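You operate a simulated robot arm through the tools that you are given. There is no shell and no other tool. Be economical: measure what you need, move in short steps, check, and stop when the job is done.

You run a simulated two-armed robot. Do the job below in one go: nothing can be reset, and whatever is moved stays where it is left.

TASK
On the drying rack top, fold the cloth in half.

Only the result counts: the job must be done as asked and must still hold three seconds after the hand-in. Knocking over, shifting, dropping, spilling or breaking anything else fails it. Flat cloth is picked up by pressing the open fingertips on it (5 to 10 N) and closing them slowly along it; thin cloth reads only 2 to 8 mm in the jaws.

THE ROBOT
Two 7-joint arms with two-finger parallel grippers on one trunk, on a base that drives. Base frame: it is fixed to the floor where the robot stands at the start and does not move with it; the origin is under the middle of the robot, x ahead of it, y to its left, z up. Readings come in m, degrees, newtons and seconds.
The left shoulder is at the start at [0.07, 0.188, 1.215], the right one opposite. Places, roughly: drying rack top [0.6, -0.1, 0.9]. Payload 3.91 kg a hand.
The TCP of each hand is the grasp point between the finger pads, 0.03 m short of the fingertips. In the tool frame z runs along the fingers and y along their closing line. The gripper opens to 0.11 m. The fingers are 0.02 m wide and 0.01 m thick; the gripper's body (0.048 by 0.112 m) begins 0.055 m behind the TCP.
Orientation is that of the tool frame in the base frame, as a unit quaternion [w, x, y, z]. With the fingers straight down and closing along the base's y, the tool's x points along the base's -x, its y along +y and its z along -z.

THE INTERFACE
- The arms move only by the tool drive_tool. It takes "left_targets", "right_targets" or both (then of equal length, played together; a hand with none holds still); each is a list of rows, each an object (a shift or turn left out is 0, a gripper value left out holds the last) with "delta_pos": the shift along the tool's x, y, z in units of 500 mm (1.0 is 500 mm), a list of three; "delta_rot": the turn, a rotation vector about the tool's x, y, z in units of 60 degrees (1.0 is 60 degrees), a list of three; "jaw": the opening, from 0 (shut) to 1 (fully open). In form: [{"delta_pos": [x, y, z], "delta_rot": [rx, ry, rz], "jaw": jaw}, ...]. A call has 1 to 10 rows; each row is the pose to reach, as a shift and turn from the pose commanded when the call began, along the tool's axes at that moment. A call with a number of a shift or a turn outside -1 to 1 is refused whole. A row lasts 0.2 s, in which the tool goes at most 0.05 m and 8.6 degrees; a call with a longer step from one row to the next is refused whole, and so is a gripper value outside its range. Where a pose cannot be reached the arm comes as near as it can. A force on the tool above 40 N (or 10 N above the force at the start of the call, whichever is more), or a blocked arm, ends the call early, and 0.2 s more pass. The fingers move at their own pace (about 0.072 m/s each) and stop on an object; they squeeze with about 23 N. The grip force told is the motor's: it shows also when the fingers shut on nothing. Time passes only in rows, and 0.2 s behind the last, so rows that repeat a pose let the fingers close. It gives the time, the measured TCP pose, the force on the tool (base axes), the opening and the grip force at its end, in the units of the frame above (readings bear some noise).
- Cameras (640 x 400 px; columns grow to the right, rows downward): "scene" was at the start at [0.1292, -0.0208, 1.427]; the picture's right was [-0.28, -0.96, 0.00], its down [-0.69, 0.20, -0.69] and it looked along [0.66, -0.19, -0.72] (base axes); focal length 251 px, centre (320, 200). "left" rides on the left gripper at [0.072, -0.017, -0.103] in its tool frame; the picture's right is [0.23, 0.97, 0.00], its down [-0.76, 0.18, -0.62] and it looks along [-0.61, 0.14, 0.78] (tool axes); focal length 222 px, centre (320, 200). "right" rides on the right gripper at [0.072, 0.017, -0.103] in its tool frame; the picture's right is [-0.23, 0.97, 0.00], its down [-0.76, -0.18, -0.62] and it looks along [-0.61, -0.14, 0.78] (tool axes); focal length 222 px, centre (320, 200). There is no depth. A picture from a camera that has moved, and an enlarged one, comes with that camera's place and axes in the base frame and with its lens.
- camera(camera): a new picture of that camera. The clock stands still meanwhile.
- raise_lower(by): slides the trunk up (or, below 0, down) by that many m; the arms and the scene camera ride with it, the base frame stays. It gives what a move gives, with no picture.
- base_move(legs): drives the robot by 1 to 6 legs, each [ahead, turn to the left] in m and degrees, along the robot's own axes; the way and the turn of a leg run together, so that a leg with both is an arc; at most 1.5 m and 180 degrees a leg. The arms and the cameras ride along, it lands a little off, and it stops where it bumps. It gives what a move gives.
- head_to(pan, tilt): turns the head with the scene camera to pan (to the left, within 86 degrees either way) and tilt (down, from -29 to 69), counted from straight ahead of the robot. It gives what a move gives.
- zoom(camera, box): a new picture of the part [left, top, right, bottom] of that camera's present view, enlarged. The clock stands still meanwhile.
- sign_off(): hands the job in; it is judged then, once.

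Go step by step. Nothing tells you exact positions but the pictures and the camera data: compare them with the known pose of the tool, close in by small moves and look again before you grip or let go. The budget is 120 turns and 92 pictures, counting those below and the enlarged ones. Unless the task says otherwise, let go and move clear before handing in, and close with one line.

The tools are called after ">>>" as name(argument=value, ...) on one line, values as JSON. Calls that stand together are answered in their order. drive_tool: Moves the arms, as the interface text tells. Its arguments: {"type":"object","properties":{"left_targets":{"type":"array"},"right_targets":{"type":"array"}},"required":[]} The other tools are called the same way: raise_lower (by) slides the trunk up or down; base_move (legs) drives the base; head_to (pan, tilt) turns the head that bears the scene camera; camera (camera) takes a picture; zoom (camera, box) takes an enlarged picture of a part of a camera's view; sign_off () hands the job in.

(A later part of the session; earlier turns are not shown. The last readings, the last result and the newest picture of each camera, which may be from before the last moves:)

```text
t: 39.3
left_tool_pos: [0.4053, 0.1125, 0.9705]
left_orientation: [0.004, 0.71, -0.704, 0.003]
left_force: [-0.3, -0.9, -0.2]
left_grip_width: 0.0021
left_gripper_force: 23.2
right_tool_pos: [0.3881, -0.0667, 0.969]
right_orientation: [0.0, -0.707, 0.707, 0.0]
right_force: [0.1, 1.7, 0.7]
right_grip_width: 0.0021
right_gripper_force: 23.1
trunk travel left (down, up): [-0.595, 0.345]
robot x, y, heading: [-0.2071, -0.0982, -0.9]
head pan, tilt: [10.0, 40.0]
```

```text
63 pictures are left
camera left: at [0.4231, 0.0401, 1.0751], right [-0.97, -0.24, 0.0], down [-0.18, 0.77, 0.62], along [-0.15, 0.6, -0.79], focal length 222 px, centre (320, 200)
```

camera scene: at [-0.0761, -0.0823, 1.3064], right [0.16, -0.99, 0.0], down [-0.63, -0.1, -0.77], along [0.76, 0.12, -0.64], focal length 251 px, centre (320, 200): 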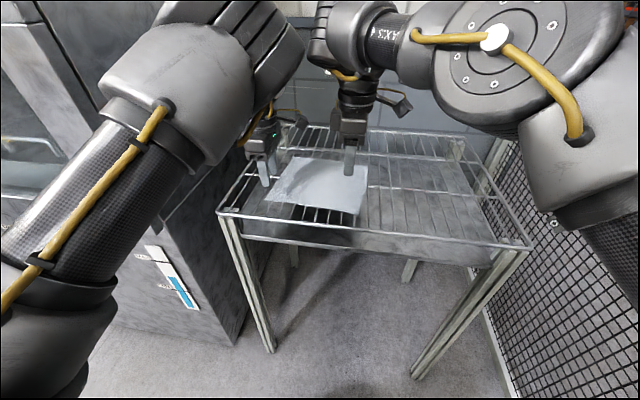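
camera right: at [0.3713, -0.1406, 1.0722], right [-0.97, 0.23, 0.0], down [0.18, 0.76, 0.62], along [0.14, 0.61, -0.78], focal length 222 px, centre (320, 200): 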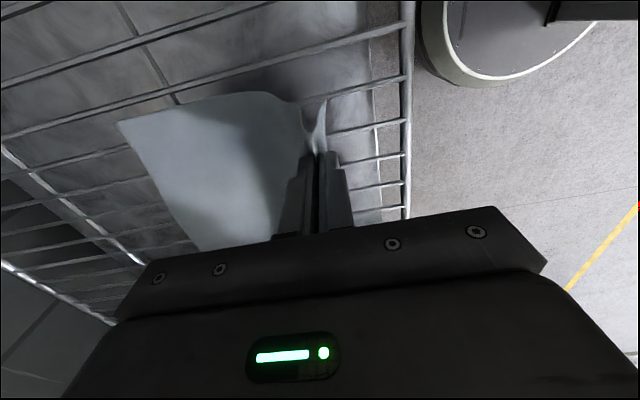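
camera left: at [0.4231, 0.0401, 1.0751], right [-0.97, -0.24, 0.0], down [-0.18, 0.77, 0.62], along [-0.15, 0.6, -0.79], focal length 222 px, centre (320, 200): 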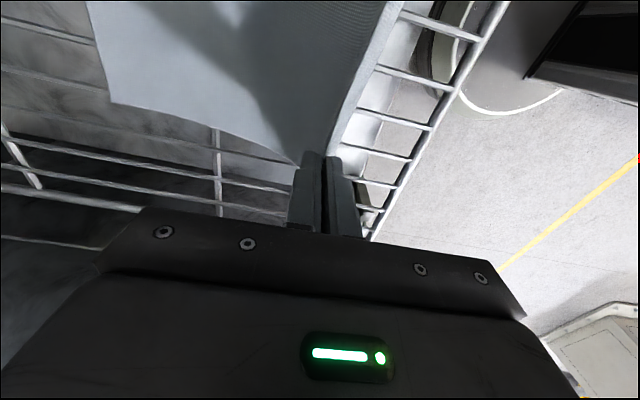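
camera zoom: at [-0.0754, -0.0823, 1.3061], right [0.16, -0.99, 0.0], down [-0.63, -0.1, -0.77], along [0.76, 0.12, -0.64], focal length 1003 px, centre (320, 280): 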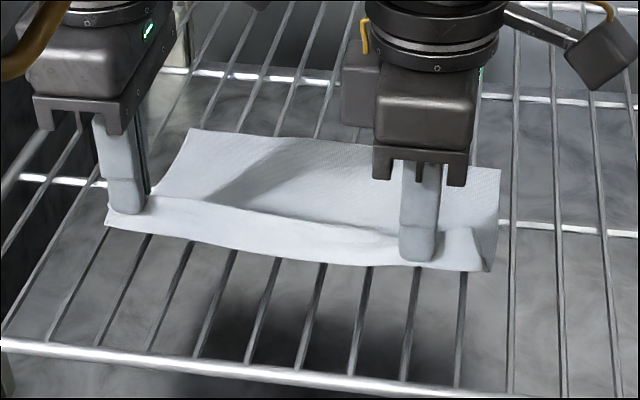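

Both hands hold the near edge. Now I'll carry it slowly in a low arc towards the far edge, with the first half up and over.

>>> drive_tool(left_targets=[{"delta_pos": [0.003, -0.03, -0.014]}, {"delta_pos": [0.006, -0.06, -0.028]}, {"delta_pos": [0.008, -0.09, -0.04]}, {"delta_pos": [0.01, -0.12, -0.048]}, {"delta_pos": [0.013, -0.15, -0.053]}, {"delta_pos": [0.016, -0.18, -0.056]}], right_targets=[{"delta_pos": [0.003, -0.03, -0.014]}, {"delta_pos": [0.006, -0.06, -0.028]}, {"delta_pos": [0.008, -0.09, -0.04]}, {"delta_pos": [0.01, -0.12, -0.048]}, {"delta_pos": [0.013, -0.15, -0.053]}, {"delta_pos": [0.016, -0.18, -0.056]}])

>>> zoom(camera="scene", box=[240, 130, 400, 230])

>>> camera(camera="right")

```text
t: 40.7
left_tool_pos: [0.4693, 0.1023, 0.9927]
left_orientation: [-0.001, -0.706, 0.708, 0.0]
left_force: [-6.6, -22.3, -0.6]
left_grip_width: 0.0021
left_gripper_force: 22.8
left hand out of reach, approached as far as the arm can: row 5, 6
right_tool_pos: [0.4258, -0.0856, 0.9858]
right_orientation: [-0.002, 0.708, -0.706, 0.0]
right_force: [6.6, 21.7, 0.8]
right_grip_width: 0.0018
right_gripper_force: 23.0
right hand out of reach, approached as far as the arm can: row 3, 4, 5, 6
trunk travel left (down, up): [-0.595, 0.345]
robot x, y, heading: [-0.2104, -0.0987, -0.9]
head pan, tilt: [10.0, 40.0]
```

```text
4.00 times, centred on (320, 180) of scene
camera zoom: at [-0.0758, -0.083, 1.3063], right [0.16, -0.99, 0.0], down [-0.63, -0.1, -0.77], along [0.76, 0.12, -0.64], focal length 1003 px, centre (320, 280)
```

zoom: 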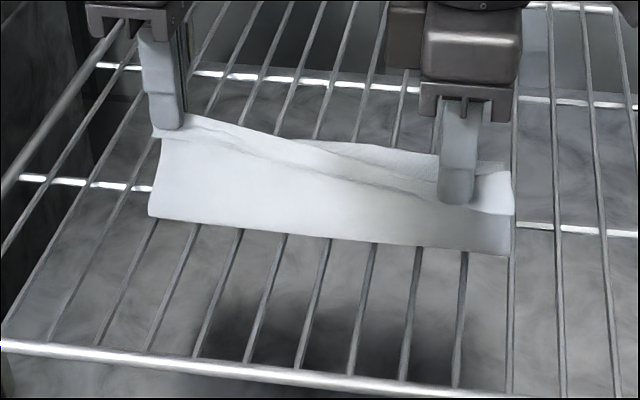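

```text
61 pictures are left
camera right: at [0.4081, -0.1599, 1.0883], right [-0.97, 0.22, 0.0], down [0.17, 0.76, 0.63], along [0.14, 0.61, -0.78], focal length 222 px, centre (320, 200)
```

right: 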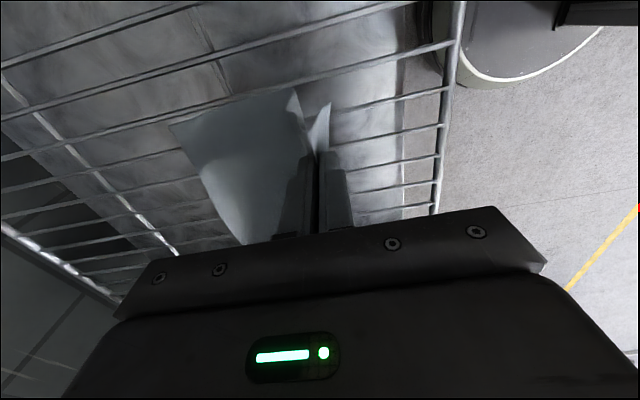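

Both arms ran out of forward reach here, the right first, so the cloth is now stretched between the hands. I'll ease them back to matching positions, then carry the edge on by driving the base forward.

>>> drive_tool(left_targets=[{"delta_pos": [0, 0.055, 0]}, {"delta_pos": [0, 0.11, 0]}, {"delta_pos": [0, 0.11, 0]}], right_targets=[{"delta_pos": [0, 0.053, 0]}, {"delta_pos": [0, 0.106, 0]}, {"delta_pos": [0, 0.106, 0]}])

```text
t: 41.5
left_tool_pos: [0.4152, 0.1047, 0.9938]
left_orientation: [-0.002, -0.706, 0.708, 0.001]
left_force: [-5.9, -23.9, -1.0]
left_grip_width: 0.0017
left_gripper_force: 22.9
right_tool_pos: [0.373, -0.0839, 0.985]
right_orientation: [-0.001, 0.709, -0.705, -0.001]
right_force: [5.2, 24.0, 0.7]
right_grip_width: 0.0021
right_gripper_force: 22.9
trunk travel left (down, up): [-0.595, 0.345]
robot x, y, heading: [-0.2099, -0.0979, -0.9]
head pan, tilt: [10.0, 40.0]
```

The command follows the reached pose, so I'll bring the right hand forward and close the spacing to relieve the tension.

>>> drive_tool(left_targets=[{"delta_pos": [0.005, 0, 0]}, {"delta_pos": [0.01, 0, 0]}, {"delta_pos": [0.01, 0, 0]}], right_targets=[{"delta_pos": [-0.006, -0.027, -0.008]}, {"delta_pos": [-0.012, -0.054, -0.016]}, {"delta_pos": [-0.012, -0.054, -0.016]}])

>>> zoom(camera="scene", box=[240, 130, 400, 230])

```text
t: 42.3
left_tool_pos: [0.4145, 0.1001, 0.9944]
left_orientation: [-0.001, 0.708, -0.707, -0.002]
left_force: [-1.0, -1.2, -0.1]
left_grip_width: 0.002
left_gripper_force: 22.7
right_tool_pos: [0.3988, -0.0822, 0.9937]
right_orientation: [0.0, -0.707, 0.708, 0.001]
right_force: [0.6, 0.2, -0.1]
right_grip_width: 0.0023
right_gripper_force: 23.1
trunk travel left (down, up): [-0.595, 0.345]
robot x, y, heading: [-0.2127, -0.0995, -0.7]
head pan, tilt: [10.0, 40.0]
```

```text
4.00 times, centred on (320, 180) of scene
camera zoom: at [-0.0758, -0.0836, 1.3063], right [0.16, -0.99, 0.0], down [-0.63, -0.1, -0.77], along [0.76, 0.12, -0.64], focal length 1003 px, centre (320, 280)
```

zoom: 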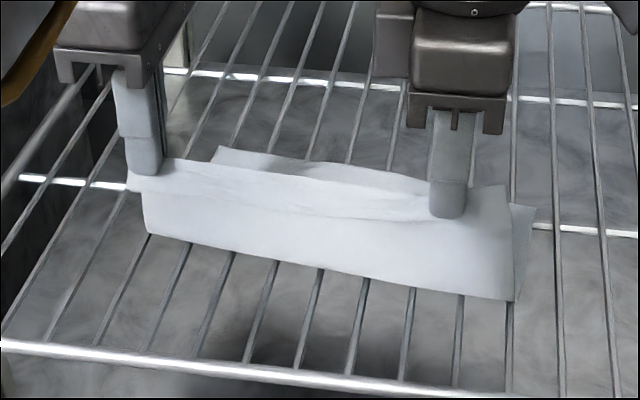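

The tension is gone. Pulling back shifted the whole cloth about 7 cm towards me, but it is still flat on the rack with its front half standing up at about the middle. Its far edge now runs from about [0.54, 0.09] to [0.50, -0.14]. I'll lower the hands slightly and drive the base forward to lay the edge over.

>>> drive_tool(left_targets=[{"delta_pos": [0, -0.01, 0.014]}, {"delta_pos": [0, -0.02, 0.024]}], right_targets=[{"delta_pos": [0, -0.01, 0.014]}, {"delta_pos": [0, -0.02, 0.024]}])

>>> base_move(legs=[[0.06, 0]])

>>> camera(camera="scene")

>>> zoom(camera="scene", box=[240, 150, 400, 250])

>>> camera(camera="right")

```text
t: 42.9
left_tool_pos: [0.4252, 0.1003, 0.9797]
left_orientation: [0.001, 0.707, -0.707, 0.0]
left_force: [0.1, -1.1, 0.3]
left_grip_width: 0.0021
left_gripper_force: 22.9
right_tool_pos: [0.4091, -0.0822, 0.9817]
right_orientation: [0.0, 0.707, -0.707, 0.0]
right_force: [0.3, 0.9, 0.5]
right_grip_width: 0.0019
right_gripper_force: 23.3
trunk travel left (down, up): [-0.595, 0.345]
robot x, y, heading: [-0.2128, -0.0988, -0.8]
head pan, tilt: [10.0, 40.0]
```

```text
t: 43.9
left_tool_pos: [0.4734, 0.0979, 0.9913]
left_orientation: [0.005, -0.706, 0.708, -0.003]
left_force: [-0.5, -0.3, 1.1]
left_grip_width: 0.002
left_gripper_force: 23.1
right_tool_pos: [0.4591, -0.0828, 0.9915]
right_orientation: [-0.005, 0.708, -0.706, 0.005]
right_force: [0.1, 0.5, 1.8]
right_grip_width: 0.002
right_gripper_force: 23.0
trunk travel left (down, up): [-0.595, 0.345]
robot x, y, heading: [-0.1501, -0.0973, -0.9]
head pan, tilt: [10.0, 40.0]
```

```text
59 pictures are left
camera scene: at [-0.0267, -0.0847, 1.3076], right [0.16, -0.99, 0.0], down [-0.63, -0.1, -0.77], along [0.76, 0.12, -0.64], focal length 251 px, centre (320, 200)
```

scene: 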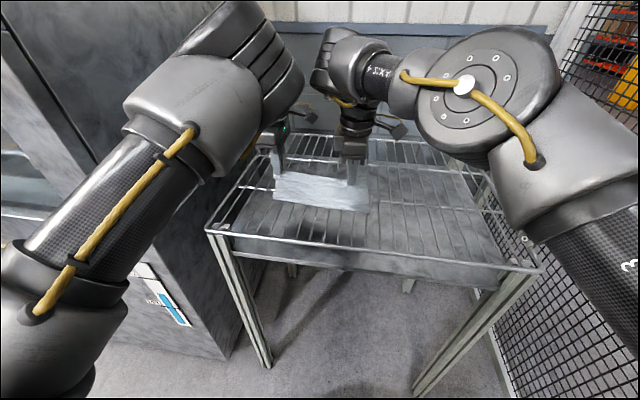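

```text
4.00 times, centred on (320, 200) of scene
camera zoom: at [-0.0267, -0.0847, 1.3076], right [0.16, -0.99, 0.0], down [-0.63, -0.1, -0.77], along [0.76, 0.12, -0.64], focal length 1003 px, centre (320, 200)
```

zoom: 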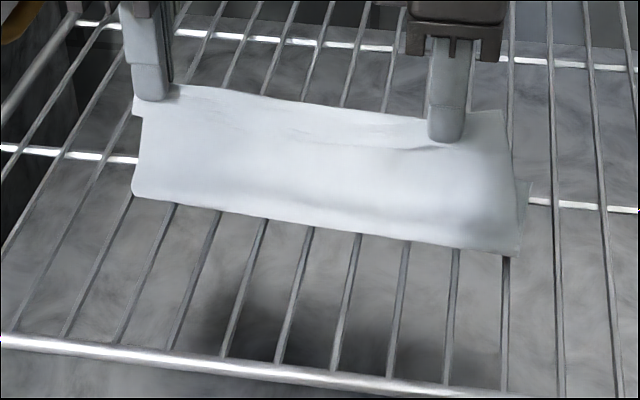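

```text
57 pictures are left
camera right: at [0.4403, -0.1566, 1.0934], right [-0.97, 0.22, -0.01], down [0.17, 0.76, 0.63], along [0.15, 0.61, -0.78], focal length 222 px, centre (320, 200)
```

right: 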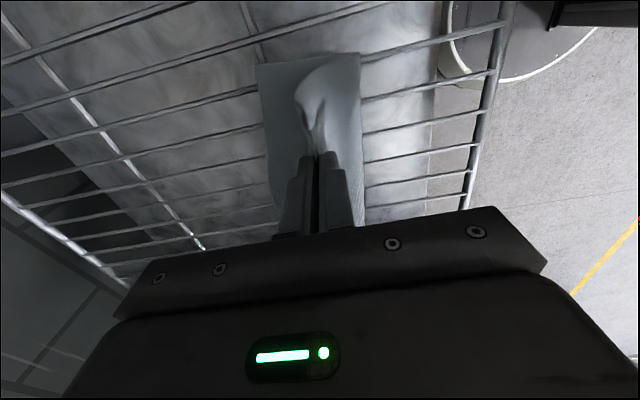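

The top half is now bulging over and the lower half stays put. I need the exact location of the lower layer's far edge, so I'll look with the wrist cameras.

>>> camera(camera="left")

>>> zoom(camera="right", box=[220, 30, 420, 230])

```text
56 pictures are left
camera left: at [0.4899, 0.025, 1.0946], right [-0.97, -0.23, -0.01], down [-0.18, 0.76, 0.62], along [-0.13, 0.61, -0.78], focal length 222 px, centre (320, 200)
```

left: 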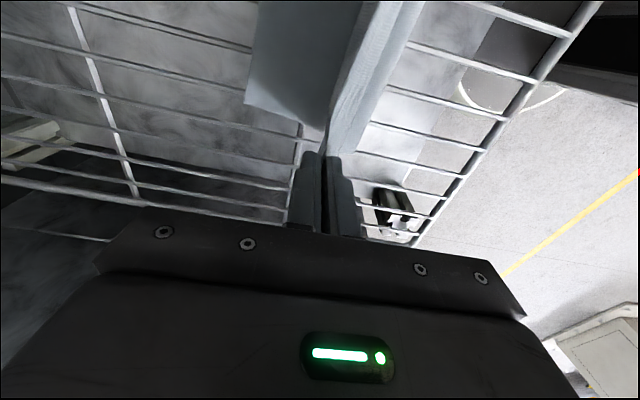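

```text
2.00 times, centred on (320, 130) of right
camera zoom: at [0.4403, -0.1566, 1.0934], right [-0.97, 0.22, -0.01], down [0.17, 0.76, 0.63], along [0.15, 0.61, -0.78], focal length 444 px, centre (320, 340)
```

zoom: 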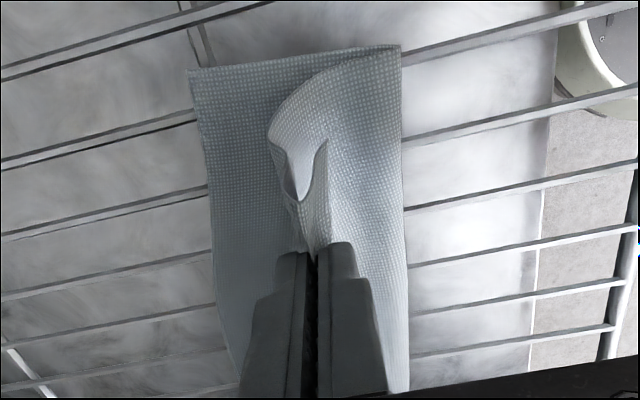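

The lower layer's far corners are at about [0.539, 0.089] and [0.491, -0.141], so the edge is turned about 12°. I'll bring the two grips parallel to that edge, about 4 cm short of it, and lower them.

>>> drive_tool(left_targets=[{"delta_pos": [0.011, -0.012, 0.01]}, {"delta_pos": [0.022, -0.024, 0.02]}, {"delta_pos": [0.033, -0.036, 0.035]}, {"delta_pos": [0.044, -0.048, 0.05]}, {"delta_pos": [0.044, -0.048, 0.065]}, {"delta_pos": [0.044, -0.048, 0.08]}], right_targets=[{"delta_pos": [0.01, 0, 0.01]}, {"delta_pos": [0.021, 0, 0.02]}, {"delta_pos": [0.032, -0.001, 0.035]}, {"delta_pos": [0.042, -0.002, 0.05]}, {"delta_pos": [0.042, -0.002, 0.065]}, {"delta_pos": [0.042, -0.002, 0.08]}])

>>> zoom(camera="scene", box=[240, 150, 400, 250])

>>> zoom(camera="right", box=[170, 0, 420, 230])

>>> zoom(camera="left", box=[170, 0, 420, 230])

```text
t: 45.3
left_tool_pos: [0.5068, 0.0762, 0.9437]
left_orientation: [0.001, -0.707, 0.708, 0.001]
left_force: [-0.8, -0.7, 0.2]
left_grip_width: 0.0021
left_gripper_force: 22.5
right_tool_pos: [0.4697, -0.1024, 0.944]
right_orientation: [-0.002, 0.708, -0.706, 0.001]
right_force: [1.0, 0.4, -0.3]
right_grip_width: 0.002
right_gripper_force: 22.9
trunk travel left (down, up): [-0.595, 0.345]
robot x, y, heading: [-0.1493, -0.0985, -1.2]
head pan, tilt: [10.0, 40.0]
```

```text
4.00 times, centred on (320, 200) of scene
camera zoom: at [-0.0147, -0.0838, 1.3062], right [0.16, -0.99, 0.0], down [-0.64, -0.1, -0.77], along [0.76, 0.12, -0.64], focal length 1003 px, centre (320, 200)
```

zoom: 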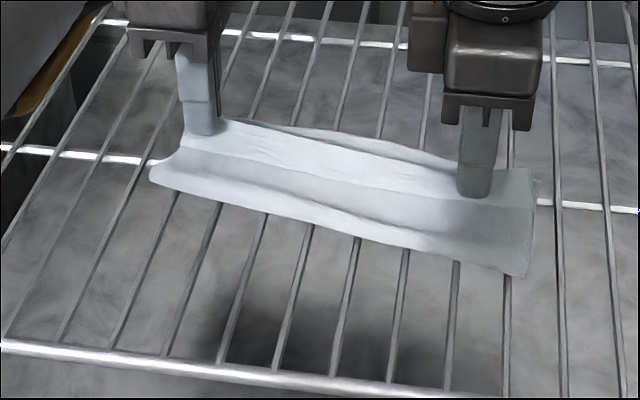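

```text
1.74 times, centred on (295, 115) of right
camera zoom: at [0.4515, -0.1765, 1.0471], right [-0.97, 0.22, 0.0], down [0.17, 0.76, 0.62], along [0.14, 0.61, -0.78], focal length 386 px, centre (364, 348)
```

zoom: 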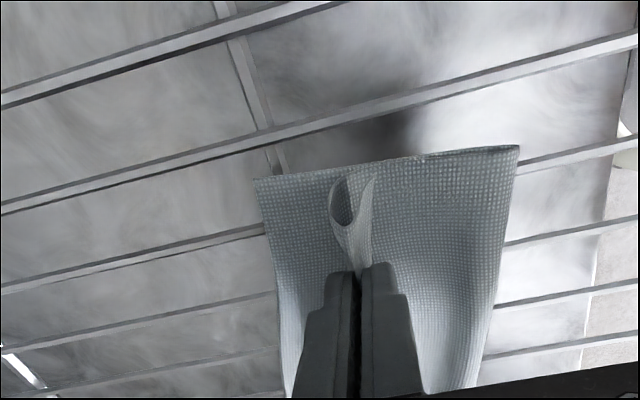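

```text
1.74 times, centred on (295, 115) of left
camera zoom: at [0.5236, 0.0035, 1.0475], right [-0.97, -0.23, 0.0], down [-0.18, 0.76, 0.62], along [-0.14, 0.61, -0.78], focal length 386 px, centre (364, 348)
```

zoom: 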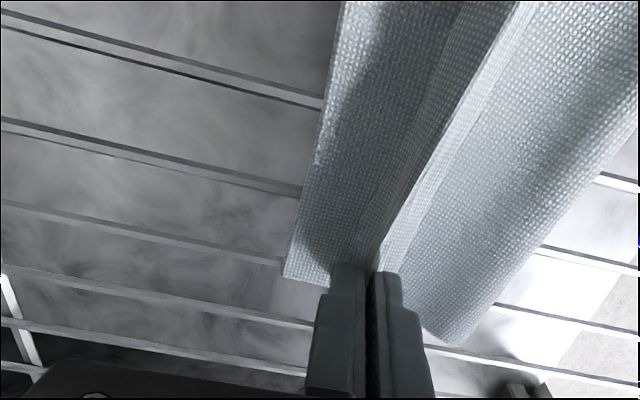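

The edges are roughly lined up, and the bulge will have to be smoothed back towards the fold. I'll release gently while rising and look.

>>> drive_tool(left_targets=[{"delta_pos": [0, 0, 0], "jaw": 0.05}, {"delta_pos": [0, 0, 0], "jaw": 0.12}, {"delta_pos": [0, 0, 0], "jaw": 0.2}, {"delta_pos": [0, 0, -0.03], "jaw": 0.2}, {"delta_pos": [0, 0, -0.08], "jaw": 0.2}, {"delta_pos": [0, 0, -0.14], "jaw": 0.2}], right_targets=[{"delta_pos": [0, 0, 0], "jaw": 0.05}, {"delta_pos": [0, 0, 0], "jaw": 0.12}, {"delta_pos": [0, 0, 0], "jaw": 0.2}, {"delta_pos": [0, 0, -0.03], "jaw": 0.2}, {"delta_pos": [0, 0, -0.08], "jaw": 0.2}, {"delta_pos": [0, 0, -0.14], "jaw": 0.2}])

>>> zoom(camera="scene", box=[240, 150, 400, 250])

>>> camera(camera="right")

>>> camera(camera="left")

```text
t: 46.7
left_tool_pos: [0.504, 0.0779, 1.0154]
left_orientation: [-0.002, 0.707, -0.707, 0.001]
left_force: [0.7, -0.5, -0.2]
left_grip_width: 0.0222
left_gripper_force: 0.0
right_tool_pos: [0.4674, -0.1038, 1.0183]
right_orientation: [-0.002, 0.708, -0.706, 0.003]
right_force: [-0.5, -0.4, 0.6]
right_grip_width: 0.0223
right_gripper_force: 0.0
trunk travel left (down, up): [-0.595, 0.345]
robot x, y, heading: [-0.1516, -0.0947, -0.9]
head pan, tilt: [10.0, 40.0]
```

```text
4.00 times, centred on (320, 200) of scene
camera zoom: at [-0.0174, -0.0826, 1.3064], right [0.16, -0.99, 0.0], down [-0.63, -0.1, -0.77], along [0.76, 0.12, -0.64], focal length 1003 px, centre (320, 200)
```

zoom: 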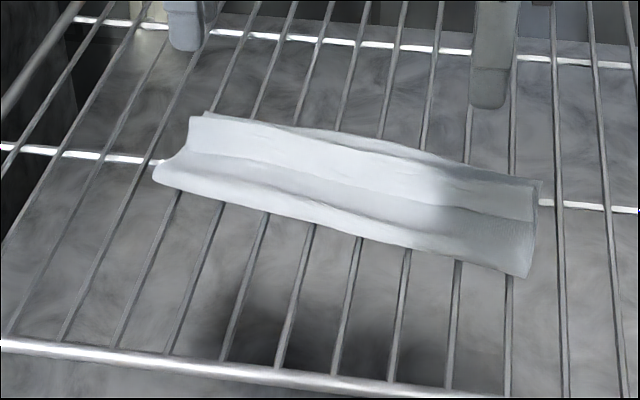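

```text
50 pictures are left
camera right: at [0.4497, -0.1759, 1.1208], right [-0.97, 0.22, -0.01], down [0.17, 0.76, 0.62], along [0.14, 0.61, -0.78], focal length 222 px, centre (320, 200)
```

right: 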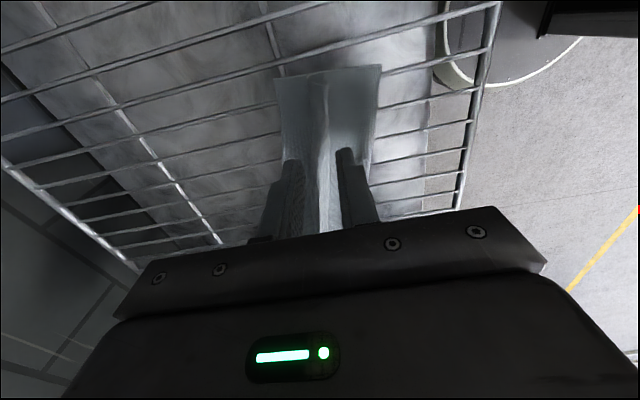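

```text
49 pictures are left
camera left: at [0.521, 0.0048, 1.1192], right [-0.97, -0.23, 0.0], down [-0.18, 0.76, 0.62], along [-0.14, 0.61, -0.78], focal length 222 px, centre (320, 200)
```

left: 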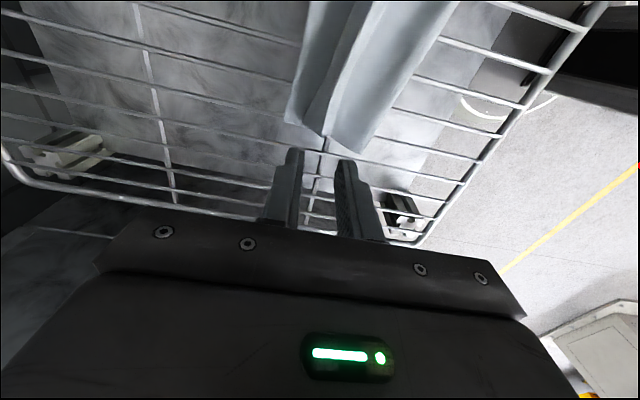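

The strip that was in the jaws stands up along the far side. I'll raise the hands clear and look closely at how it settles.

>>> drive_tool(left_targets=[{"delta_pos": [0, 0, -0.04]}, {"delta_pos": [0, 0, -0.08]}, {"delta_pos": [0, 0, -0.1]}], right_targets=[{"delta_pos": [0, 0, -0.04]}, {"delta_pos": [0, 0, -0.08]}, {"delta_pos": [0, 0, -0.1]}])

>>> zoom(camera="scene", box=[264, 160, 392, 240])

>>> zoom(camera="right", box=[240, 40, 420, 200])

>>> zoom(camera="left", box=[240, 0, 480, 170])

```text
t: 47.5
left_tool_pos: [0.5054, 0.0768, 1.035]
left_orientation: [0.002, -0.707, 0.707, -0.001]
left_force: [-0.2, -1.6, 0.5]
left_grip_width: 0.022
left_gripper_force: 0.1
left hand out of reach, approached as far as the arm can: row 2, 3
right_tool_pos: [0.4638, -0.1026, 1.0641]
right_orientation: [-0.001, 0.708, -0.706, 0.001]
right_force: [-0.1, 0.9, 0.0]
right_grip_width: 0.0219
right_gripper_force: 0.0
right hand out of reach, approached as far as the arm can: row 3
trunk travel left (down, up): [-0.595, 0.345]
robot x, y, heading: [-0.1504, -0.0975, -1.1]
head pan, tilt: [10.0, 40.0]
```

```text
5.00 times, centred on (328, 200) of scene
camera zoom: at [-0.0154, -0.0835, 1.3062], right [0.16, -0.99, 0.0], down [-0.64, -0.1, -0.77], along [0.76, 0.12, -0.64], focal length 1254 px, centre (280, 200)
```

zoom: 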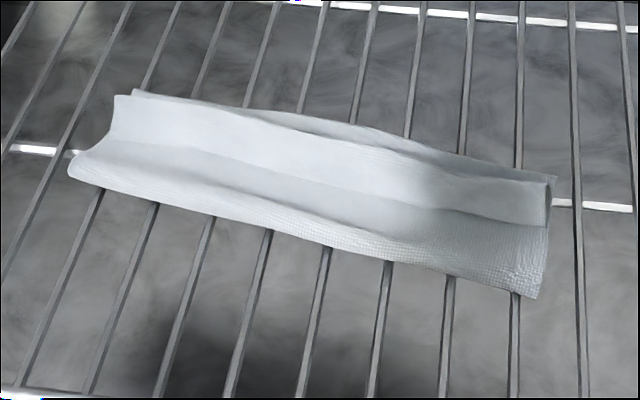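

```text
2.50 times, centred on (330, 120) of right
camera zoom: at [0.4469, -0.1766, 1.1664], right [-0.97, 0.22, 0.0], down [0.17, 0.76, 0.62], along [0.14, 0.61, -0.78], focal length 555 px, centre (295, 400)
```

zoom: 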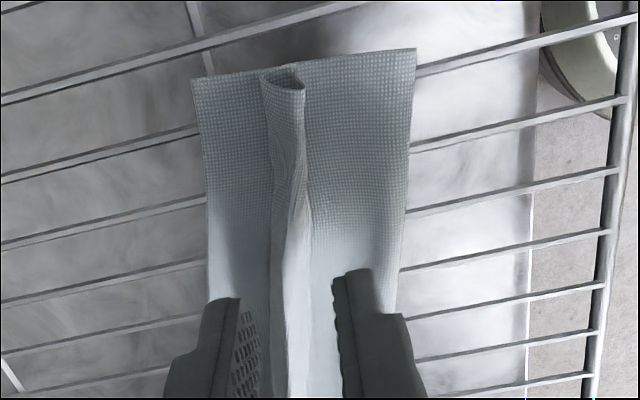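

```text
2.35 times, centred on (360, 85) of left
camera zoom: at [0.5225, 0.0047, 1.1386], right [-0.97, -0.23, 0.0], down [-0.18, 0.76, 0.62], along [-0.14, 0.61, -0.78], focal length 523 px, centre (226, 471)
```

zoom: 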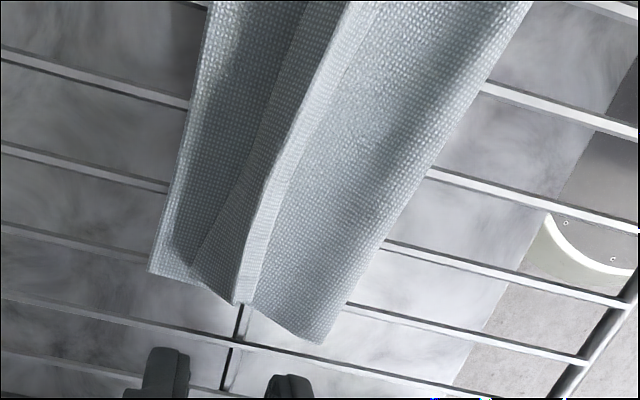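

The upper sheet runs forward from the fold, rises in a ridge, and its edge hangs on the far side. So it only needs laying down forward. I'll drive 3 cm closer, close the fingers, and place them on the near side of that ridge to push it over.

>>> base_move(legs=[[0.03, 0]])

>>> drive_tool(left_targets=[{"delta_pos": [0, 0.05, 0], "jaw": 0}, {"delta_pos": [0, 0.1, 0], "jaw": 0}, {"delta_pos": [0, 0.13, 0.03], "jaw": 0}, {"delta_pos": [0, 0.13, 0.08], "jaw": 0}], right_targets=[{"delta_pos": [0.004, 0.05, 0.02], "jaw": 0}, {"delta_pos": [0.008, 0.09, 0.05], "jaw": 0}, {"delta_pos": [0.008, 0.106, 0.09], "jaw": 0}, {"delta_pos": [0.008, 0.106, 0.138], "jaw": 0}])

>>> zoom(camera="scene", box=[240, 150, 400, 250])

```text
t: 48.3
left_tool_pos: [0.5276, 0.0745, 1.0407]
left_orientation: [0.005, -0.706, 0.708, -0.004]
left_force: [-0.8, -0.8, 0.4]
left_grip_width: 0.0222
left_gripper_force: 0.0
right_tool_pos: [0.4857, -0.1047, 1.069]
right_orientation: [-0.005, 0.708, -0.706, 0.004]
right_force: [-1.8, -0.1, 0.8]
right_grip_width: 0.0221
right_gripper_force: 0.0
trunk travel left (down, up): [-0.595, 0.345]
robot x, y, heading: [-0.1231, -0.1015, -0.9]
head pan, tilt: [10.0, 40.0]
```

```text
t: 49.3
left_tool_pos: [0.4596, 0.0913, 0.9434]
left_orientation: [0.039, 0.715, -0.697, -0.033]
left_force: [-0.2, -0.9, 0.2]
left_grip_width: 0.0
left_gripper_force: 23.2
right_tool_pos: [0.4407, -0.1102, 0.9952]
right_orientation: [-0.003, 0.708, -0.706, 0.002]
right_force: [0.2, -1.1, 0.0]
right_grip_width: 0.0
right_gripper_force: 23.4
trunk travel left (down, up): [-0.595, 0.345]
robot x, y, heading: [-0.1204, -0.099, -1.2]
head pan, tilt: [10.0, 40.0]
```

```text
4.00 times, centred on (320, 200) of scene
camera zoom: at [0.0134, -0.086, 1.3065], right [0.16, -0.99, 0.0], down [-0.63, -0.1, -0.77], along [0.76, 0.12, -0.64], focal length 1003 px, centre (320, 200)
```

zoom: 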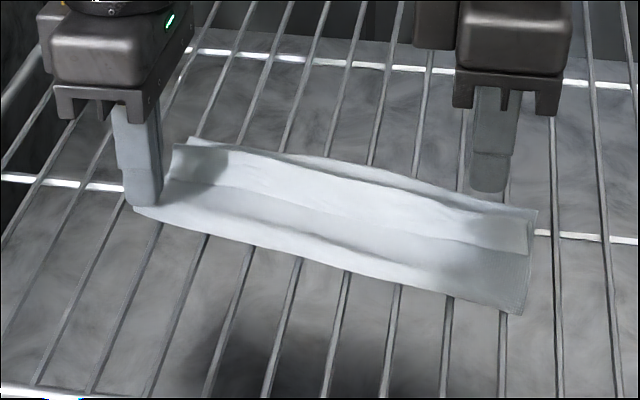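

The left arm reached its inner limit and tilted a bit, without hurting anything. I'll level it, place it just in the trough at the left, and lower the right to match.

>>> drive_tool(left_targets=[{"delta_pos": [0.0, -0.005, -0.03], "delta_rot": [0.03, 0, 0]}, {"delta_pos": [0.016, -0.02, -0.04], "delta_rot": [0.06, 0, 0]}, {"delta_pos": [0.032, -0.026, -0.03], "delta_rot": [0.097, 0, 0]}, {"delta_pos": [0.032, -0.026, -0.02], "delta_rot": [0.097, 0, 0]}], right_targets=[{"delta_pos": [0, 0, 0.02]}, {"delta_pos": [0, 0, 0.04]}, {"delta_pos": [0, 0, 0.06]}, {"delta_pos": [0, 0, 0.08]}])

>>> zoom(camera="scene", box=[240, 150, 400, 250])

>>> zoom(camera="right", box=[200, 20, 440, 200])

```text
t: 50.3
left_tool_pos: [0.4855, 0.0996, 0.977]
left_orientation: [-0.002, 0.721, -0.693, 0.018]
left_force: [-0.6, -0.2, -0.1]
left_grip_width: 0.0002
left_gripper_force: 23.1
left hand out of reach, approached as far as the arm can: row 2, 3, 4
right_tool_pos: [0.4419, -0.1086, 0.9556]
right_orientation: [-0.002, 0.707, -0.707, 0.001]
right_force: [0.6, 0.0, -0.5]
right_grip_width: 0.0001
right_gripper_force: 23.1
trunk travel left (down, up): [-0.595, 0.345]
robot x, y, heading: [-0.124, -0.0983, -0.6]
head pan, tilt: [10.0, 40.0]
```

```text
4.00 times, centred on (320, 200) of scene
camera zoom: at [0.0147, -0.0844, 1.3062], right [0.16, -0.99, 0.0], down [-0.64, -0.1, -0.77], along [0.76, 0.12, -0.64], focal length 1003 px, centre (320, 200)
```

zoom: 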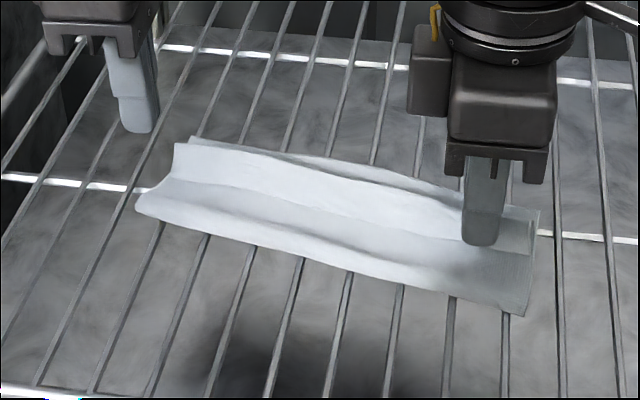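

```text
2.22 times, centred on (320, 110) of right
camera zoom: at [0.4249, -0.1816, 1.0577], right [-0.97, 0.22, 0.0], down [0.17, 0.76, 0.62], along [0.14, 0.61, -0.78], focal length 494 px, centre (320, 400)
```

zoom: 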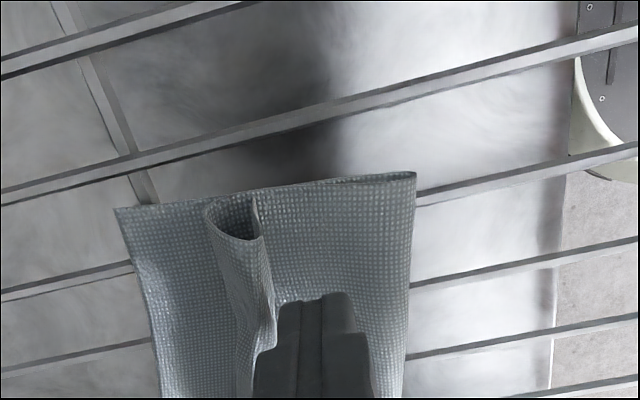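

The fold itself now measures about half the cloth (0.115 m). Laying the ridge flat should bring the edges together. With the right hand I'll topple the ridge forward and down at the right end.

>>> drive_tool(right_targets=[{"delta_pos": [0, 0, -0.024]}, {"delta_pos": [0.006, -0.03, -0.024]}, {"delta_pos": [0.01, -0.05, 0]}, {"delta_pos": [0.014, -0.07, 0.015]}, {"delta_pos": [0.018, -0.09, 0.025]}, {"delta_pos": [0.02, -0.1, 0.03]}])

>>> zoom(camera="scene", box=[240, 150, 400, 250])

>>> zoom(camera="right", box=[200, 20, 440, 200])

```text
t: 51.7
left_tool_pos: [0.4866, 0.1013, 0.9879]
left_orientation: [-0.007, 0.722, -0.691, 0.025]
left_force: [0.6, 0.1, -0.2]
left_grip_width: 0.0002
left_gripper_force: 22.6
right_tool_pos: [0.4913, -0.1188, 0.9413]
right_orientation: [-0.001, 0.709, -0.706, 0.002]
right_force: [-0.6, -0.7, 0.3]
right_grip_width: 0.0
right_gripper_force: 23.1
trunk travel left (down, up): [-0.595, 0.345]
robot x, y, heading: [-0.1198, -0.0994, -1.0]
head pan, tilt: [10.0, 40.0]
```

```text
4.00 times, centred on (320, 200) of scene
camera zoom: at [0.014, -0.0841, 1.3063], right [0.16, -0.99, 0.0], down [-0.63, -0.1, -0.77], along [0.76, 0.12, -0.64], focal length 1003 px, centre (320, 200)
```

zoom: 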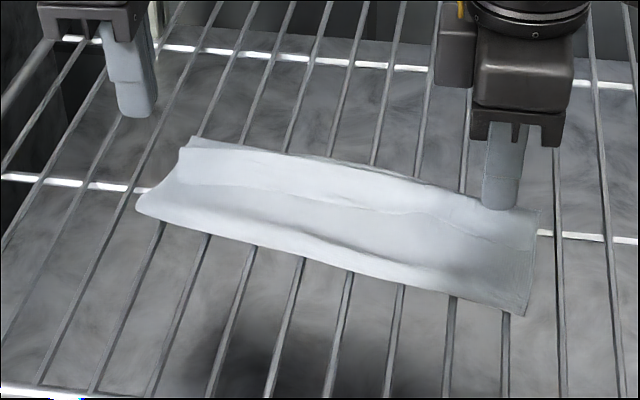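

```text
2.22 times, centred on (320, 110) of right
camera zoom: at [0.4738, -0.1923, 1.044], right [-0.97, 0.22, -0.01], down [0.17, 0.76, 0.62], along [0.14, 0.61, -0.78], focal length 494 px, centre (320, 400)
```

zoom: 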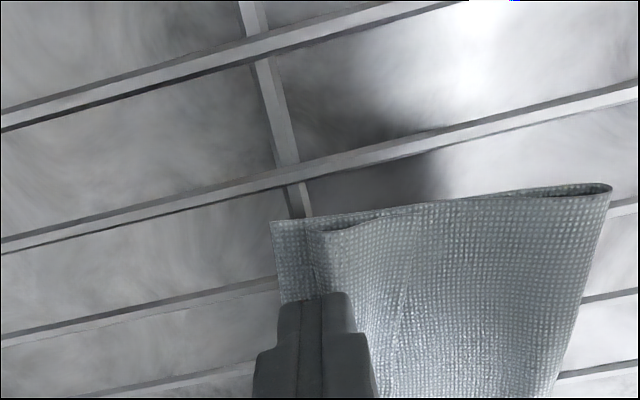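

The ridge at the right end has gone down, though its last bit seems slightly tucked under. I'll lift the right hand and see how it relaxes.

>>> drive_tool(right_targets=[{"delta_pos": [0, 0, -0.03]}, {"delta_pos": [0, 0.05, -0.08]}, {"delta_pos": [-0.03, 0.1, -0.1]}])

>>> zoom(camera="scene", box=[264, 160, 392, 240])

>>> zoom(camera="right", box=[200, 20, 440, 200])

```text
t: 52.5
left_tool_pos: [0.4879, 0.1028, 0.9919]
left_orientation: [-0.01, 0.722, -0.692, 0.029]
left_force: [-0.1, 0.9, 0.0]
left_grip_width: 0.0
left_gripper_force: 22.9
right_tool_pos: [0.4394, -0.1017, 0.9914]
right_orientation: [-0.002, 0.708, -0.706, 0.002]
right_force: [-0.3, 0.0, -0.2]
right_grip_width: 0.0001
right_gripper_force: 23.0
trunk travel left (down, up): [-0.595, 0.345]
robot x, y, heading: [-0.1266, -0.0977, -1.1]
head pan, tilt: [10.0, 40.0]
```

```text
5.00 times, centred on (328, 200) of scene
camera zoom: at [0.0134, -0.0831, 1.3063], right [0.16, -0.99, 0.0], down [-0.63, -0.1, -0.77], along [0.76, 0.12, -0.64], focal length 1254 px, centre (280, 200)
```

zoom: 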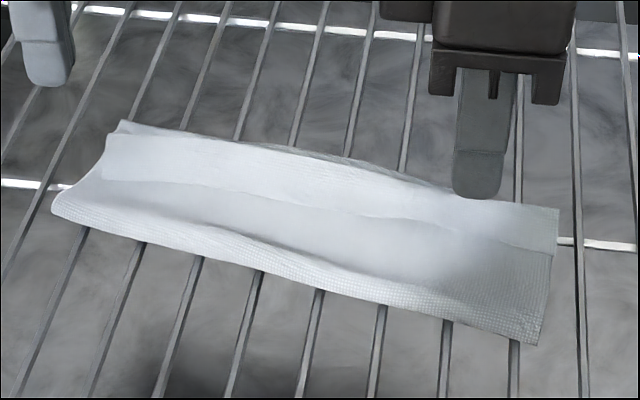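

```text
2.22 times, centred on (320, 110) of right
camera zoom: at [0.4219, -0.1755, 1.0933], right [-0.97, 0.23, -0.01], down [0.17, 0.76, 0.62], along [0.14, 0.61, -0.78], focal length 494 px, centre (320, 400)
```

zoom: 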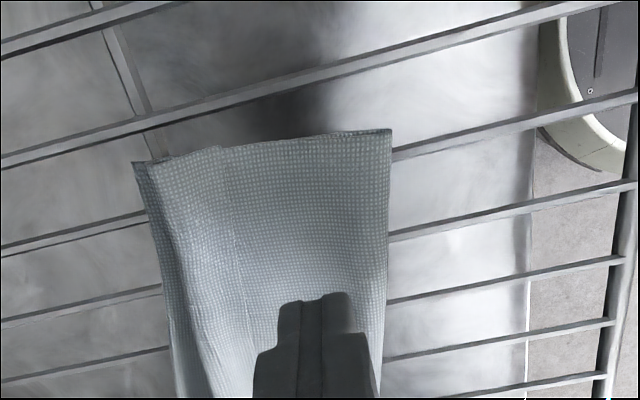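

The right end now lies nicely, with edges within a few millimetres. I'll repeat the same motion in the middle of the ridge.

>>> drive_tool(right_targets=[{"delta_pos": [-0.067, -0.015, 0]}, {"delta_pos": [-0.134, -0.03, 0.046]}, {"delta_pos": [-0.128, -0.06, 0.046]}, {"delta_pos": [-0.124, -0.08, 0.07]}, {"delta_pos": [-0.12, -0.1, 0.085]}, {"delta_pos": [-0.116, -0.12, 0.095]}, {"delta_pos": [-0.114, -0.13, 0.1]}, {"delta_pos": [-0.114, -0.13, 0.06]}, {"delta_pos": [-0.114, -0.08, 0.02]}, {"delta_pos": [-0.114, -0.03, 0]}])

>>> zoom(camera="scene", box=[264, 160, 392, 240])

>>> zoom(camera="left", box=[240, 0, 480, 170])

```text
t: 54.7
left_tool_pos: [0.4902, 0.1034, 1.0076]
left_orientation: [-0.017, 0.722, -0.69, 0.041]
left_force: [-0.9, 0.1, 0.4]
left_grip_width: 0.0001
left_gripper_force: 22.7
right_tool_pos: [0.4527, -0.0439, 0.9926]
right_orientation: [-0.003, 0.709, -0.705, 0.004]
right_force: [-0.7, -0.2, 0.7]
right_grip_width: 0.0
right_gripper_force: 23.2
right hand out of reach, approached as far as the arm can: row 5, 6, 7, 8
trunk travel left (down, up): [-0.595, 0.345]
robot x, y, heading: [-0.1235, -0.0995, -0.8]
head pan, tilt: [10.0, 40.0]
```

```text
5.00 times, centred on (328, 200) of scene
camera zoom: at [0.0124, -0.0839, 1.3064], right [0.16, -0.99, 0.0], down [-0.63, -0.1, -0.77], along [0.76, 0.12, -0.64], focal length 1254 px, centre (280, 200)
```

zoom: 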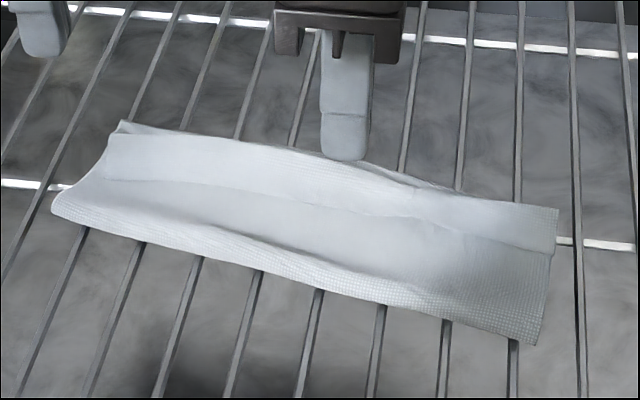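

```text
2.35 times, centred on (360, 85) of left
camera zoom: at [0.5011, 0.0352, 1.1151], right [-0.96, -0.27, -0.07], down [-0.26, 0.77, 0.58], along [-0.1, 0.57, -0.81], focal length 523 px, centre (226, 471)
```

zoom: 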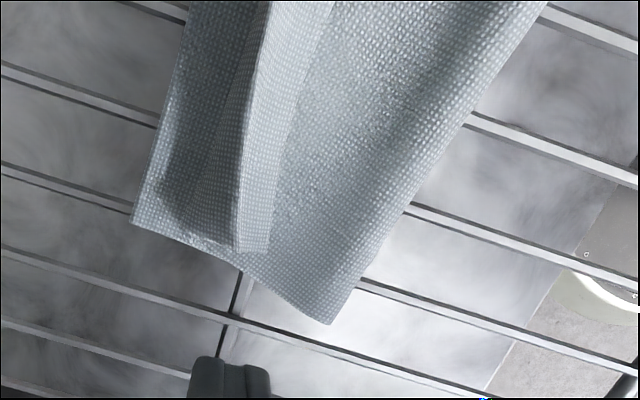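

The right arm ran out of forward reach there. I'll drive 5 cm closer and repeat.

>>> base_move(legs=[[0.05, 0]])

>>> drive_tool(right_targets=[{"delta_pos": [0, 0.05, -0.01]}, {"delta_pos": [-0.01, 0.088, 0]}, {"delta_pos": [-0.01, 0.088, 0]}])

```text
t: 55.6
left_tool_pos: [0.5339, 0.1042, 1.0153]
left_orientation: [-0.02, 0.723, -0.689, 0.047]
left_force: [-0.1, -1.0, 1.5]
left_grip_width: 0.0002
left_gripper_force: 23.1
right_tool_pos: [0.4988, -0.0455, 0.9979]
right_orientation: [-0.005, 0.709, -0.705, 0.004]
right_force: [-0.8, -0.8, 0.2]
right_grip_width: 0.0001
right_gripper_force: 23.1
trunk travel left (down, up): [-0.595, 0.345]
robot x, y, heading: [-0.0721, -0.1048, -0.7]
head pan, tilt: [10.0, 40.0]
```

```text
t: 56.4
left_tool_pos: [0.5404, 0.105, 1.009]
left_orientation: [-0.015, 0.725, -0.687, 0.045]
left_force: [0.0, -0.8, 0.0]
left_grip_width: 0.0001
left_gripper_force: 23.5
right_tool_pos: [0.4611, -0.0428, 0.9907]
right_orientation: [-0.002, 0.709, -0.705, 0.002]
right_force: [0.4, 0.7, -0.5]
right_grip_width: 0.0
right_gripper_force: 22.8
trunk travel left (down, up): [-0.595, 0.345]
robot x, y, heading: [-0.0726, -0.1018, -0.6]
head pan, tilt: [10.0, 40.0]
```

>>> drive_tool(right_targets=[{"delta_pos": [0, 0.016, 0.03]}, {"delta_pos": [0.002, 0, 0.046]}, {"delta_pos": [0.006, -0.03, 0.05]}, {"delta_pos": [0.01, -0.05, 0.07]}, {"delta_pos": [0.014, -0.07, 0.085]}, {"delta_pos": [0.016, -0.088, 0.097]}, {"delta_pos": [0.016, -0.088, 0.05]}, {"delta_pos": [0.016, -0.04, 0.0]}, {"delta_pos": [0.016, 0, 0.0]}])

>>> zoom(camera="scene", box=[264, 180, 392, 260])

```text
t: 58.4
left_tool_pos: [0.54, 0.1029, 1.0106]
left_orientation: [-0.017, 0.724, -0.688, 0.045]
left_force: [-0.5, 0.5, 0.5]
left_grip_width: 0.0002
left_gripper_force: 22.5
right_tool_pos: [0.461, -0.05, 0.9913]
right_orientation: [-0.004, 0.709, -0.705, 0.002]
right_force: [1.1, 0.2, -0.2]
right_grip_width: 0.0
right_gripper_force: 22.6
trunk travel left (down, up): [-0.595, 0.345]
robot x, y, heading: [-0.0709, -0.0994, -0.9]
head pan, tilt: [10.0, 40.0]
```

```text
5.00 times, centred on (328, 220) of scene
camera zoom: at [0.0637, -0.0852, 1.3062], right [0.16, -0.99, 0.0], down [-0.63, -0.1, -0.77], along [0.76, 0.12, -0.64], focal length 1254 px, centre (280, 100)
```

zoom: 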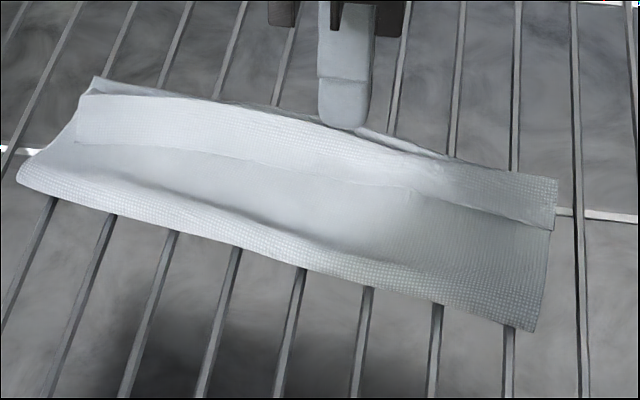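

>>> camera(camera="right")

>>> zoom(camera="left", box=[200, 0, 520, 200])

```text
35 pictures are left
camera right: at [0.4429, -0.1236, 1.0944], right [-0.97, 0.22, -0.01], down [0.17, 0.76, 0.63], along [0.14, 0.61, -0.78], focal length 222 px, centre (320, 200)
```

right: 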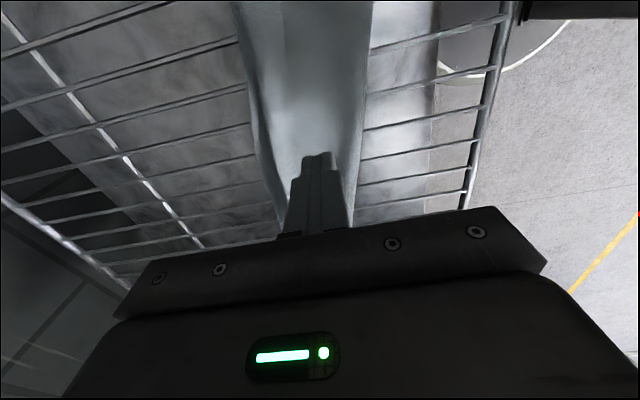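

```text
2.00 times, centred on (360, 100) of left
camera zoom: at [0.5517, 0.0366, 1.1186], right [-0.96, -0.28, -0.07], down [-0.27, 0.77, 0.57], along [-0.1, 0.57, -0.82], focal length 444 px, centre (240, 400)
```

zoom: 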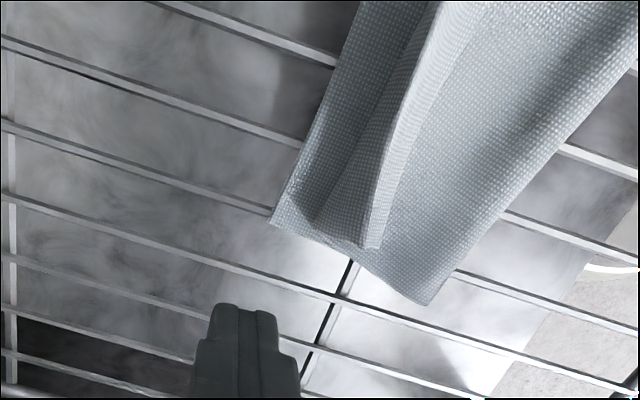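

The right and middle parts are laid over, but the left end of the ridge still stands. The left hand works best with the base further back, so I'll back up 8 cm and set it level behind the ridge.

>>> base_move(legs=[[-0.08, 0]])

>>> drive_tool(left_targets=[{"delta_pos": [0.018, 0, 0], "delta_rot": [-0.03, -0.014, 0.018]}, {"delta_pos": [0.035, 0, 0.01], "delta_rot": [-0.06, -0.028, 0.035]}, {"delta_pos": [0.05, -0.01, 0.03], "delta_rot": [-0.084, -0.038, 0.049]}, {"delta_pos": [0.05, -0.01, 0.045], "delta_rot": [-0.084, -0.038, 0.049]}, {"delta_pos": [0.05, -0.01, 0.045], "delta_rot": [-0.084, -0.038, 0.049]}])

```text
t: 59.5
left_tool_pos: [0.4601, 0.1068, 1.0109]
left_orientation: [-0.017, 0.724, -0.688, 0.046]
left_force: [0.1, -0.2, 0.8]
left_grip_width: 0.0
left_gripper_force: 23.0
right_tool_pos: [0.3821, -0.0475, 0.9933]
right_orientation: [-0.003, 0.709, -0.705, 0.002]
right_force: [-0.5, -0.1, -0.5]
right_grip_width: 0.0
right_gripper_force: 23.1
trunk travel left (down, up): [-0.595, 0.345]
robot x, y, heading: [-0.147, -0.1018, -0.6]
head pan, tilt: [10.0, 40.0]
```

```text
t: 60.7
left_tool_pos: [0.4698, 0.0818, 0.9894]
left_orientation: [0.002, 0.709, -0.705, 0.0]
left_force: [0.8, -0.5, 0.4]
left_grip_width: 0.0
left_gripper_force: 22.7
right_tool_pos: [0.3824, -0.0466, 0.9927]
right_orientation: [-0.003, 0.709, -0.705, 0.002]
right_force: [-1.1, -0.8, 0.0]
right_grip_width: 0.0
right_gripper_force: 23.2
trunk travel left (down, up): [-0.595, 0.345]
robot x, y, heading: [-0.1464, -0.0999, -0.6]
head pan, tilt: [10.0, 40.0]
```

The left hand is level and behind the ridge. Now I topple the left end the same way.

>>> drive_tool(left_targets=[{"delta_pos": [0.012, 0, 0.044]}, {"delta_pos": [0.018, -0.036, 0.046]}, {"delta_pos": [0.022, -0.056, 0.066]}, {"delta_pos": [0.026, -0.076, 0.081]}, {"delta_pos": [0.03, -0.096, 0.093]}, {"delta_pos": [0.032, -0.104, 0.096]}, {"delta_pos": [0.032, -0.104, 0.05]}, {"delta_pos": [0.03, -0.06, 0.0]}, {"delta_pos": [0.02, -0.02, 0.0]}])

>>> zoom(camera="scene", box=[264, 160, 392, 240])

>>> zoom(camera="left", box=[200, 0, 520, 200])

```text
t: 62.7
left_tool_pos: [0.4787, 0.0728, 0.988]
left_orientation: [0.002, 0.71, -0.704, 0.0]
left_force: [0.2, -0.5, -0.5]
left_grip_width: 0.0
left_gripper_force: 22.7
right_tool_pos: [0.3818, -0.0485, 0.9929]
right_orientation: [-0.003, 0.709, -0.705, 0.002]
right_force: [-0.2, 0.5, 0.7]
right_grip_width: 0.0
right_gripper_force: 22.7
trunk travel left (down, up): [-0.595, 0.345]
robot x, y, heading: [-0.1491, -0.0962, -1.1]
head pan, tilt: [10.0, 40.0]
```

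```text
5.00 times, centred on (328, 200) of scene
camera zoom: at [-0.0151, -0.0837, 1.3063], right [0.16, -0.99, 0.0], down [-0.63, -0.1, -0.77], along [0.76, 0.12, -0.64], focal length 1254 px, centre (280, 200)
```

zoom: 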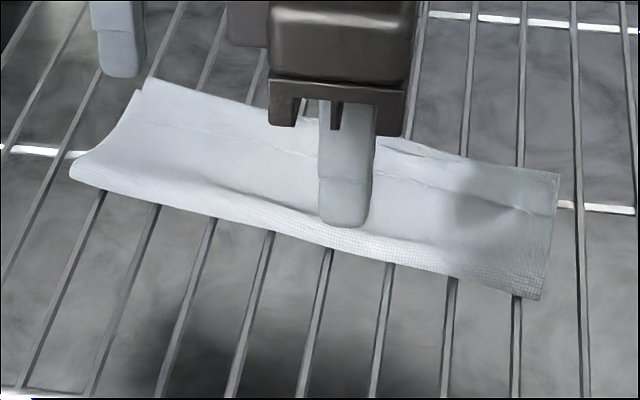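

```text
2.00 times, centred on (360, 100) of left
camera zoom: at [0.4974, 0.0002, 1.0921], right [-0.97, -0.23, 0.0], down [-0.18, 0.76, 0.62], along [-0.15, 0.6, -0.78], focal length 444 px, centre (240, 400)
```

zoom: 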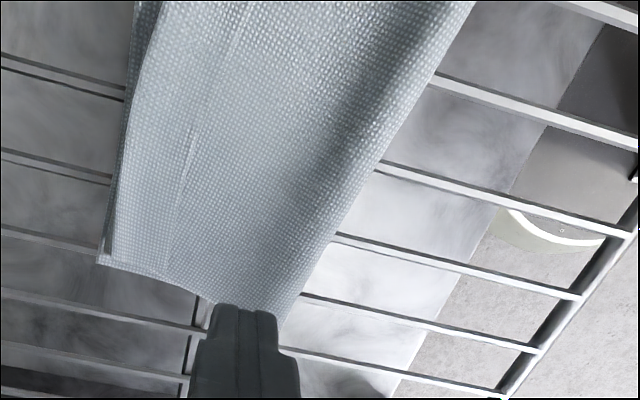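

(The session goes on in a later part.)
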